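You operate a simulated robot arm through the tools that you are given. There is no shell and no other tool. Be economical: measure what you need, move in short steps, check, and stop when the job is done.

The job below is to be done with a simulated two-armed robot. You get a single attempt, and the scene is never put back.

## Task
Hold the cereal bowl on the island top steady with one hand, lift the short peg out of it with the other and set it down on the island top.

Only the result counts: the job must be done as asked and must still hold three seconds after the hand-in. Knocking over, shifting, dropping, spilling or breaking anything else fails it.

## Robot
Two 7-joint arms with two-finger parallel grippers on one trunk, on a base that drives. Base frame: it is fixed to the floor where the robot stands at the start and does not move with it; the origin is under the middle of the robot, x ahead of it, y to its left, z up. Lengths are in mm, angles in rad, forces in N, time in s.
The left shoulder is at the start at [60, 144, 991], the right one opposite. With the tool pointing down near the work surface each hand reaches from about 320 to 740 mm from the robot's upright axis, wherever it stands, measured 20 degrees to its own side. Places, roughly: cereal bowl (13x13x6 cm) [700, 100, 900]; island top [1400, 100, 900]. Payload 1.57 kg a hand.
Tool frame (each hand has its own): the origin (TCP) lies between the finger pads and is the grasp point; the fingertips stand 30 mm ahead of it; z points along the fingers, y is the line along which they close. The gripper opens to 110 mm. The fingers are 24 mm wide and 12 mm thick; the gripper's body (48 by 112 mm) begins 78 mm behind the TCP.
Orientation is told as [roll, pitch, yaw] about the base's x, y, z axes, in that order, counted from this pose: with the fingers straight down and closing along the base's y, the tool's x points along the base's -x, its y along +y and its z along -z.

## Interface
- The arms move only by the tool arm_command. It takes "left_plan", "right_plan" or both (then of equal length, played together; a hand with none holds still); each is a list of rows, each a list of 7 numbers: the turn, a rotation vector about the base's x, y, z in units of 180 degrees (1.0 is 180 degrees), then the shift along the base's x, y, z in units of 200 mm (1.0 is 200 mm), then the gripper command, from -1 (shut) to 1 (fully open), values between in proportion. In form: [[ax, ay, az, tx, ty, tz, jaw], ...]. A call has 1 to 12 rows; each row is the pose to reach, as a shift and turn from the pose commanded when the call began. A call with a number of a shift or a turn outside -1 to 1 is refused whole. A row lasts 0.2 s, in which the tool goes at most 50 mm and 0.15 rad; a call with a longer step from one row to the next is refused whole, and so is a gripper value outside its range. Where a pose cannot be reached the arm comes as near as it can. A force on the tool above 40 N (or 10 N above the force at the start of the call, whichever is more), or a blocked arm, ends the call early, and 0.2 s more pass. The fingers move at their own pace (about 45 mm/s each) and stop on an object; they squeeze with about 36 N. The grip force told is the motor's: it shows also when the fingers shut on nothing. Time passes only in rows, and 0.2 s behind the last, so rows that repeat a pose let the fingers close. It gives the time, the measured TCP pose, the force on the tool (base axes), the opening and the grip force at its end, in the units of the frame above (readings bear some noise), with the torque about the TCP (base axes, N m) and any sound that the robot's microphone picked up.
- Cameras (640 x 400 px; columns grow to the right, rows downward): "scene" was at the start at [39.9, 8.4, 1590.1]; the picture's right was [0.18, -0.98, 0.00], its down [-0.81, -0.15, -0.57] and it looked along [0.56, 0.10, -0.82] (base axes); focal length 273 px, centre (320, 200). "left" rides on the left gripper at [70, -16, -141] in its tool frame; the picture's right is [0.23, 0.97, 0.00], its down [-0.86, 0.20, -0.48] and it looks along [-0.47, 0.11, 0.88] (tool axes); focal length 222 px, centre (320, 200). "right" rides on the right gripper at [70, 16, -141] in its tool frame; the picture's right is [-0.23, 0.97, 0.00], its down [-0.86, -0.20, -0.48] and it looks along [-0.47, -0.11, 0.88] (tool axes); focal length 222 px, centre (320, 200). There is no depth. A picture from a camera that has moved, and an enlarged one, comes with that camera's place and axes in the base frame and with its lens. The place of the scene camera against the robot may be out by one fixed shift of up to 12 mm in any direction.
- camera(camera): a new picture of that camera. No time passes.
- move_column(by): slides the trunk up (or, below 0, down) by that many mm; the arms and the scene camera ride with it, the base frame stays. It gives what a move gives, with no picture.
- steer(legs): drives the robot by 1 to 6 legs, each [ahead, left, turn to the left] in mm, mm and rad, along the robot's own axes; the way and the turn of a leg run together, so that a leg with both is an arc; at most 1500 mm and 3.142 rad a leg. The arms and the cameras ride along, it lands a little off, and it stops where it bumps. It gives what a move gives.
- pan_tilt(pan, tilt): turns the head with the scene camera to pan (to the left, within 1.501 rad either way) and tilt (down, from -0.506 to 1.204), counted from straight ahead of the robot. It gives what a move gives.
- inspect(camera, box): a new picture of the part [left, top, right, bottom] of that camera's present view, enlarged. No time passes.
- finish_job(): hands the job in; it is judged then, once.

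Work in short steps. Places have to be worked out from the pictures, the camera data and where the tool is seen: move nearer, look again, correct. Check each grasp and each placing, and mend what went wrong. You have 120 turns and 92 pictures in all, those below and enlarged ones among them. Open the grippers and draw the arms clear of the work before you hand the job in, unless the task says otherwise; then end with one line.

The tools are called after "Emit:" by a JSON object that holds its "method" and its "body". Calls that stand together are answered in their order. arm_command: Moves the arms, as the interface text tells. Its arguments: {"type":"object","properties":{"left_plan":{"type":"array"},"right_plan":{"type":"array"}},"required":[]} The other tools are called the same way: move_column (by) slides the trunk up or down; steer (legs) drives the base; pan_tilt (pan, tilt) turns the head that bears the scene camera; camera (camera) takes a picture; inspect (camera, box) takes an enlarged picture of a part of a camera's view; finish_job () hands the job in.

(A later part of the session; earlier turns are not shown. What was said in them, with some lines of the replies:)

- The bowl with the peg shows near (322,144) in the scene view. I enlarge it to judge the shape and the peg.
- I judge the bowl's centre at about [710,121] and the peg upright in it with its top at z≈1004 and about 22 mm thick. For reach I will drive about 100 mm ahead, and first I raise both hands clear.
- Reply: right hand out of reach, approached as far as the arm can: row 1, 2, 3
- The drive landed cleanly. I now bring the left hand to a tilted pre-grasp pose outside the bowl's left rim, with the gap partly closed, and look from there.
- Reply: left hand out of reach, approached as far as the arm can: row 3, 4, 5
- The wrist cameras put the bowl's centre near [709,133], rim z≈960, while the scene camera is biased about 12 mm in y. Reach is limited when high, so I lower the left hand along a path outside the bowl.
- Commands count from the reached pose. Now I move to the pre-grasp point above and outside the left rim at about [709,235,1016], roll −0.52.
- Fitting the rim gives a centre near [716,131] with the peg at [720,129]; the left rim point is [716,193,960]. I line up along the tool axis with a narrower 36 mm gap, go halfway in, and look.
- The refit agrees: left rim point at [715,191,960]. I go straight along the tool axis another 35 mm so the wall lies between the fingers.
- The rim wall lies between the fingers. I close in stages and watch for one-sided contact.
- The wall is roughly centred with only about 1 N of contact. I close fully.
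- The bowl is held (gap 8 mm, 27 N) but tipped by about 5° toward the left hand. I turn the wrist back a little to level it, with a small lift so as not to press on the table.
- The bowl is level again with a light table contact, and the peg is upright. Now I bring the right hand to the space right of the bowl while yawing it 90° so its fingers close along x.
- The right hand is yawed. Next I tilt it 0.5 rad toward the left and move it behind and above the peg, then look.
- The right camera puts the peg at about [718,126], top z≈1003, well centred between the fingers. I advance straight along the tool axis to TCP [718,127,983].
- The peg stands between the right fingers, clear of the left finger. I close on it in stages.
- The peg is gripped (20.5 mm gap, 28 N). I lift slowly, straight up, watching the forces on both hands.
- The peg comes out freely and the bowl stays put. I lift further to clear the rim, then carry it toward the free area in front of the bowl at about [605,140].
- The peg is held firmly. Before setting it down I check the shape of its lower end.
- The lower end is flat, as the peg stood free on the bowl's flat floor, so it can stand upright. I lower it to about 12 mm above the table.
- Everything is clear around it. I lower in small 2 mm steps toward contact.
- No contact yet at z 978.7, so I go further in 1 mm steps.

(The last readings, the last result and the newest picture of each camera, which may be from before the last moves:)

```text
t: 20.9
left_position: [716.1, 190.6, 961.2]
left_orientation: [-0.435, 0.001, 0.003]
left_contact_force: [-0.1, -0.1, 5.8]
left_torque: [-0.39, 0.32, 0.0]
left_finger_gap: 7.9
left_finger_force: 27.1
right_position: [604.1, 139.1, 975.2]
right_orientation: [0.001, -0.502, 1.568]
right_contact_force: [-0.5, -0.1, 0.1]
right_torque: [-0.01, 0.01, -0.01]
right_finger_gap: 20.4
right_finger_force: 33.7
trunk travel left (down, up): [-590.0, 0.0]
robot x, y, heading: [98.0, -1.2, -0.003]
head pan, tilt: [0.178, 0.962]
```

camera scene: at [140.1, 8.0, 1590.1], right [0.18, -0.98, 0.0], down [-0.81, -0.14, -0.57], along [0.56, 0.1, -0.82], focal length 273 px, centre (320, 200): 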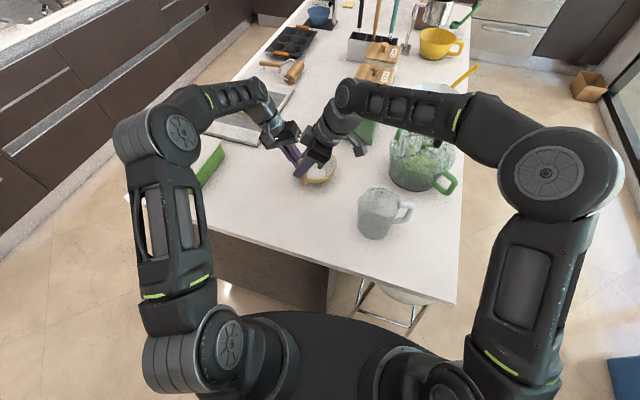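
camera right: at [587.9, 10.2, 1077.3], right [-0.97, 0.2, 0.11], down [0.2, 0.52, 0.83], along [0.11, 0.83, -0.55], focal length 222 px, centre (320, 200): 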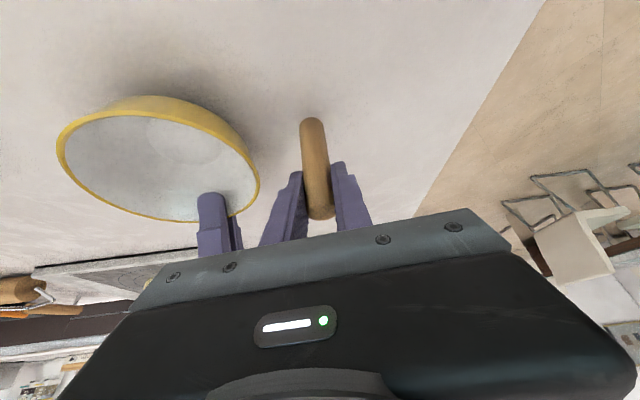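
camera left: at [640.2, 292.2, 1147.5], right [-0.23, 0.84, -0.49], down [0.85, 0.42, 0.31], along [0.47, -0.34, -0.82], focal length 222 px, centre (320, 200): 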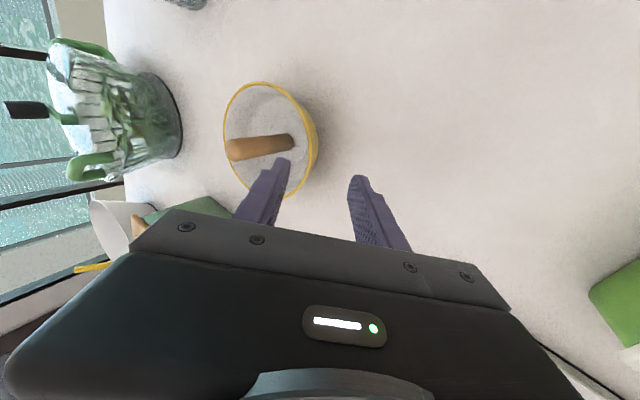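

Still no contact force; another 3 mm.

Emit:
{"method": "arm_command", "body": {"right_plan": [[0, 0, 0, 0, 0, -0.005, -1], [0, 0, 0, 0, 0, -0.01, -1], [0, 0, 0, 0, 0, -0.015, -1], [0, 0, 0, 0, 0, -0.015, -1]]}}

Emit:
{"method": "inspect", "body": {"camera": "scene", "box": [260, 150, 340, 210]}}

Emit:
{"method": "inspect", "body": {"camera": "right", "box": [250, 80, 400, 240]}}

```text
t: 21.9
left_position: [715.8, 191.2, 960.1]
left_orientation: [-0.434, 0.003, 0.003]
left_contact_force: [0.4, -0.2, 3.9]
left_torque: [-0.26, 0.13, 0.05]
left_finger_gap: 7.8
left_finger_force: 26.4
right_position: [604.6, 140.5, 972.9]
right_orientation: [0.0, -0.502, 1.568]
right_contact_force: [-0.5, -0.8, 4.6]
right_torque: [-0.02, 0.09, 0.02]
right_finger_gap: 20.3
right_finger_force: 34.0
trunk travel left (down, up): [-590.0, 0.0]
robot x, y, heading: [101.2, -1.4, 0.002]
head pan, tilt: [0.178, 0.962]
```

```text
6.67 times, centred on (300, 180) of scene
camera zoom: at [140.0, 7.8, 1590.2], right [0.18, -0.98, 0.0], down [-0.81, -0.14, -0.57], along [0.56, 0.1, -0.82], focal length 1822 px, centre (453, 333)
```

zoom: 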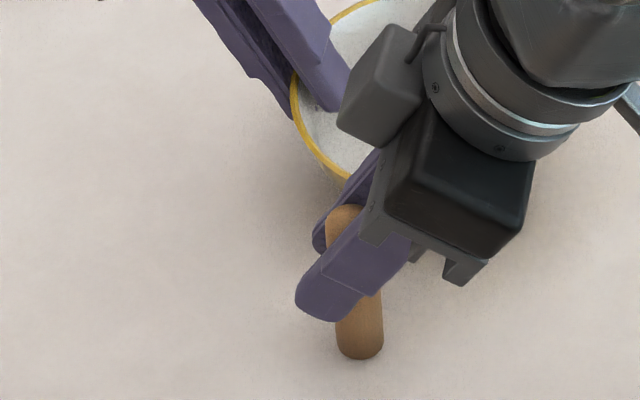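

```text
2.50 times, centred on (325, 160) of right
camera zoom: at [588.7, 9.9, 1064.7], right [-0.97, 0.2, 0.11], down [0.2, 0.52, 0.83], along [0.11, 0.83, -0.55], focal length 555 px, centre (308, 300)
```

zoom: 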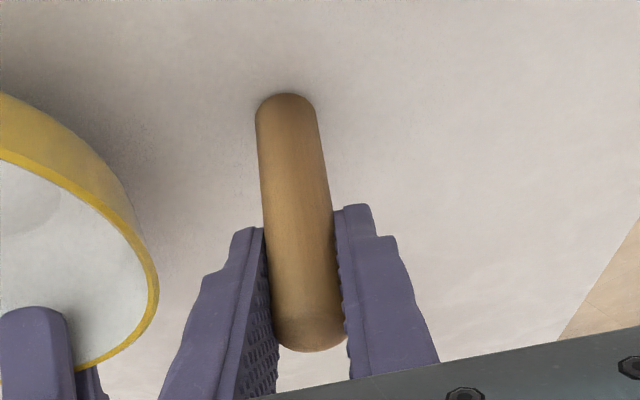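

Contact with 4.6 N at z≈973 and the peg stands upright. I open gently.

Emit:
{"method": "arm_command", "body": {"right_plan": [[0, 0, 0, 0, 0, 0, -0.55], [0, 0, 0, 0, 0, 0, -0.4], [0, 0, 0, 0, 0, 0, -0.25], [0, 0, 0, 0, 0, 0, -0.25]]}}

Emit:
{"method": "inspect", "body": {"camera": "right", "box": [250, 80, 400, 240]}}

```text
t: 22.9
left_position: [716.3, 188.8, 961.7]
left_orientation: [-0.435, 0.001, 0.004]
left_contact_force: [0.0, 0.6, 5.9]
left_torque: [-0.36, 0.29, 0.0]
left_finger_gap: 7.9
left_finger_force: 27.1
right_position: [604.3, 139.3, 971.9]
right_orientation: [-0.001, -0.503, 1.568]
right_contact_force: [1.3, -0.5, 0.5]
right_torque: [-0.02, 0.0, 0.0]
right_finger_gap: 41.0
right_finger_force: 0.0
trunk travel left (down, up): [-590.0, 0.0]
robot x, y, heading: [101.6, 0.6, 0.001]
head pan, tilt: [0.178, 0.962]
```

```text
2.50 times, centred on (325, 160) of right
camera zoom: at [588.9, 10.0, 1064.3], right [-0.97, 0.2, 0.11], down [0.2, 0.52, 0.83], along [0.11, 0.83, -0.55], focal length 555 px, centre (308, 300)
```

zoom: 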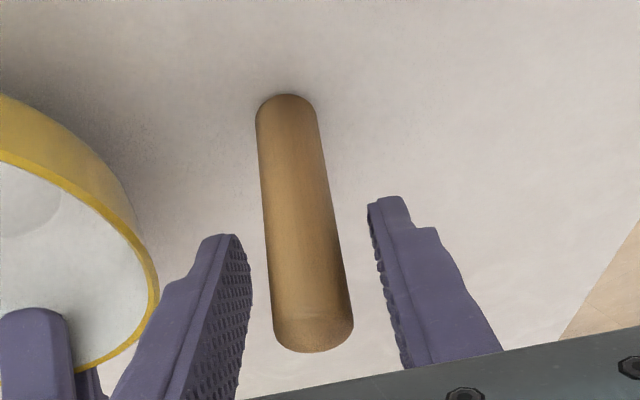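

The peg stands free. I withdraw the right hand back along its own axis.

Emit:
{"method": "arm_command", "body": {"right_plan": [[0, 0, 0, 0, -0.06, 0.11, -0.25], [0, 0, 0, 0, -0.14, 0.26, -0.25], [0, 0, 0, 0, -0.24, 0.44, -0.25], [0, 0, 0, 0, -0.34, 0.6, -0.25], [0, 0, 0, 0, -0.5, 0.65, -0.25], [0, 0, 0, 0, -0.5, 0.65, -0.25]]}}

Emit:
{"method": "camera", "body": {"camera": "scene"}}

Emit:
{"method": "inspect", "body": {"camera": "scene", "box": [240, 110, 400, 210]}}

```text
t: 24.4
left_position: [716.1, 190.3, 961.5]
left_orientation: [-0.434, 0.0, 0.003]
left_contact_force: [-0.2, 0.5, 6.6]
left_torque: [-0.35, 0.22, 0.02]
left_finger_gap: 7.8
left_finger_force: 26.9
right_position: [603.3, 41.4, 1102.2]
right_orientation: [0.002, -0.502, 1.568]
right_contact_force: [0.3, -0.2, -0.4]
right_torque: [-0.02, -0.01, 0.01]
right_finger_gap: 41.4
right_finger_force: 0.1
trunk travel left (down, up): [-590.0, 0.0]
robot x, y, heading: [101.6, -3.1, -0.003]
head pan, tilt: [0.178, 0.962]
```

```text
50 pictures are left
camera scene: at [140.4, 8.2, 1590.1], right [0.18, -0.98, 0.0], down [-0.81, -0.14, -0.57], along [0.56, 0.1, -0.82], focal length 273 px, centre (320, 200)
```

scene: 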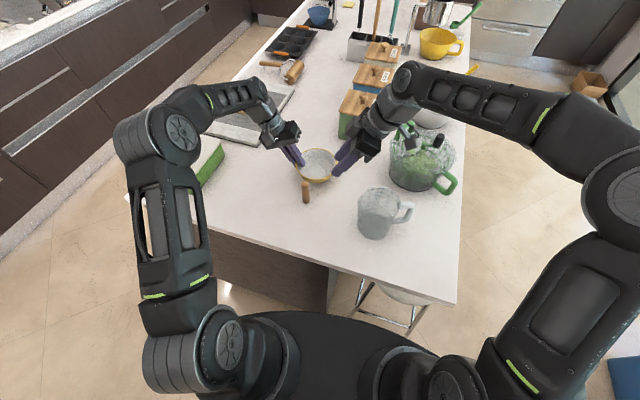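

```text
4.00 times, centred on (320, 160) of scene
camera zoom: at [140.4, 8.2, 1590.1], right [0.18, -0.98, 0.0], down [-0.81, -0.14, -0.57], along [0.56, 0.1, -0.82], focal length 1093 px, centre (320, 360)
```

zoom: 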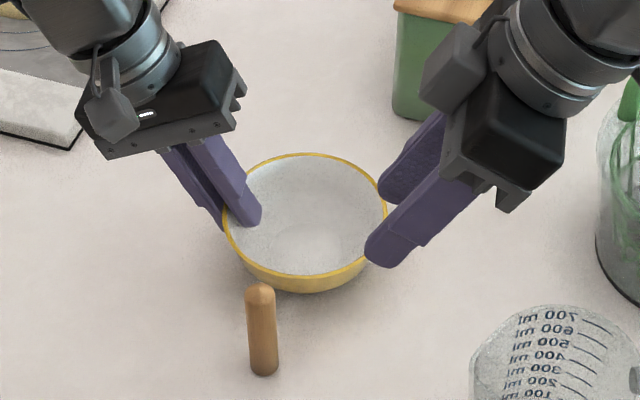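

The peg stands upright on the island top and the right hand is clear. I now release the bowl with the left hand gently.

Emit:
{"method": "arm_command", "body": {"left_plan": [[0, 0, 0, 0, 0, 0, -0.75], [0, 0, 0, 0, 0, 0, -0.6], [0, 0, 0, 0, 0, 0, -0.4], [0, 0, 0, 0, 0, 0, -0.4]]}}

Emit:
{"method": "inspect", "body": {"camera": "left", "box": [190, 60, 414, 200]}}

Emit:
{"method": "inspect", "body": {"camera": "scene", "box": [240, 110, 400, 210]}}

```text
t: 25.4
left_position: [715.9, 190.2, 959.5]
left_orientation: [-0.435, 0.002, 0.004]
left_contact_force: [0.3, 0.4, 0.0]
left_torque: [0.02, 0.03, 0.0]
left_finger_gap: 33.1
left_finger_force: 0.0
right_position: [603.8, 41.7, 1101.6]
right_orientation: [0.0, -0.498, 1.568]
right_contact_force: [0.2, -0.4, -0.9]
right_torque: [0.0, 0.03, -0.01]
right_finger_gap: 41.0
right_finger_force: 0.1
trunk travel left (down, up): [-590.0, 0.0]
robot x, y, heading: [96.1, -0.8, 0.0]
head pan, tilt: [0.178, 0.962]
```

```text
2.86 times, centred on (302, 130) of left
camera zoom: at [646.6, 233.6, 1095.7], right [-0.23, 0.88, -0.41], down [0.85, 0.39, 0.35], along [0.46, -0.27, -0.84], focal length 635 px, centre (371, 400)
```

zoom: 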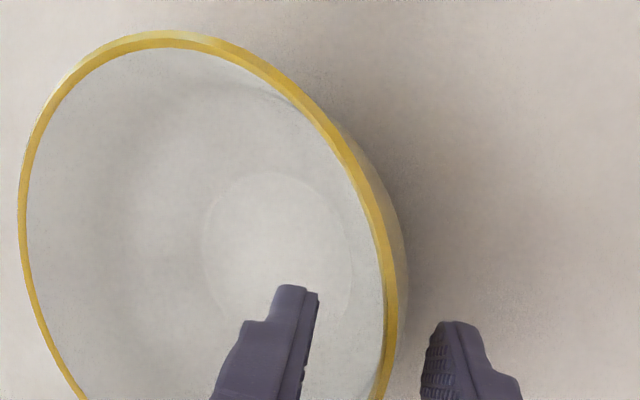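

```text
4.00 times, centred on (320, 160) of scene
camera zoom: at [140.9, 8.1, 1590.1], right [0.18, -0.98, 0.0], down [-0.81, -0.14, -0.57], along [0.56, 0.1, -0.82], focal length 1093 px, centre (320, 360)
```

zoom: 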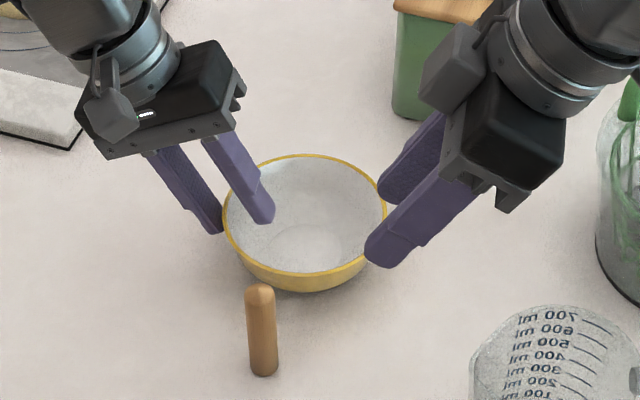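

The bowl rests freely with no contact on the fingers. I draw the left hand back along its axis and then clear, and the right hand a bit farther away.

Emit:
{"method": "arm_command", "body": {"left_plan": [[0, 0, 0, 0, 0.042, 0.09, -0.4], [0, 0, 0, 0, 0.105, 0.225, -0.4], [0, 0, 0, 0, 0.17, 0.36, -0.4], [0, 0, 0, -0.1, 0.32, 0.45, -0.4], [0, 0, 0, -0.2, 0.45, 0.5, -0.2], [0, 0, 0, -0.2, 0.45, 0.5, 0.5], [0, 0, 0, -0.2, 0.45, 0.5, 1]], "right_plan": [[0, 0, 0, 0, 0, 0, -0.25], [0, 0, 0, 0, -0.05, 0, -0.25], [0, 0, 0, 0, -0.1, 0.03, -0.25], [0, 0, 0, 0, -0.2, 0.06, -0.25], [0, 0, 0, 0, -0.25, 0.06, 0], [0, 0, 0, 0, -0.25, 0.06, 0.5], [0, 0, 0, 0, -0.25, 0.06, 1]]}}

Emit:
{"method": "camera", "body": {"camera": "scene"}}

Emit:
{"method": "inspect", "body": {"camera": "scene", "box": [240, 110, 400, 210]}}

```text
t: 26.9
left_position: [677.1, 282.2, 1060.0]
left_orientation: [-0.436, 0.001, 0.003]
left_contact_force: [-0.4, 0.5, 0.8]
left_torque: [0.02, 0.0, 0.0]
left_finger_gap: 94.4
left_finger_force: 0.1
right_position: [604.7, -9.8, 1114.9]
right_orientation: [0.002, -0.502, 1.571]
right_contact_force: [-0.4, 0.5, 0.2]
right_torque: [0.02, -0.02, 0.0]
right_finger_gap: 105.3
right_finger_force: 0.1
trunk travel left (down, up): [-590.0, 0.0]
robot x, y, heading: [101.4, -4.7, -0.002]
head pan, tilt: [0.178, 0.962]
```

```text
46 pictures are left
camera scene: at [140.7, 8.3, 1590.1], right [0.18, -0.98, 0.0], down [-0.81, -0.14, -0.57], along [0.56, 0.1, -0.82], focal length 273 px, centre (320, 200)
```

scene: 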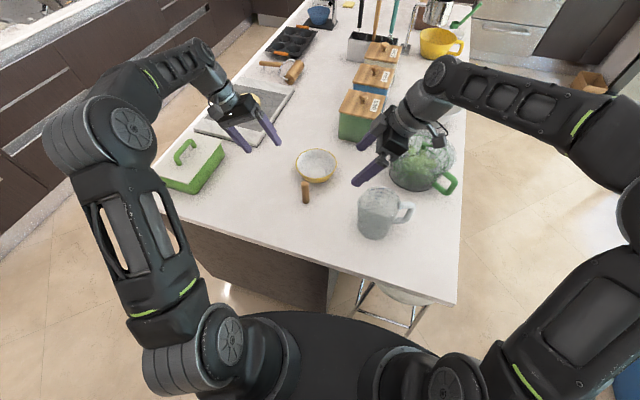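

```text
4.00 times, centred on (320, 160) of scene
camera zoom: at [140.7, 8.3, 1590.1], right [0.18, -0.98, 0.0], down [-0.81, -0.14, -0.57], along [0.56, 0.1, -0.82], focal length 1093 px, centre (320, 360)
```

zoom: 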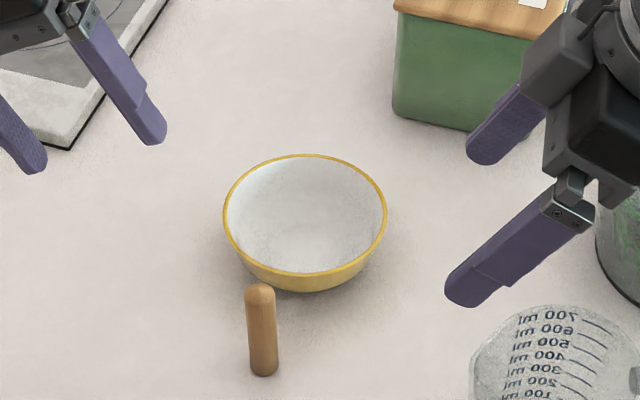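

The bowl is level and empty, the peg stands upright on the island top, both hands are open and clear, and nothing else moved. I hand the job in.

Emit:
{"method": "finish_job", "body": {}}

```text
The job is handed in.
```

The peg is out of the cereal bowl and stands upright on the island top, just in front of it; the left hand held the bowl by its rim until the peg was set down, though its grip tipped the bowl by about 5° at first and I levelled it before the lift.
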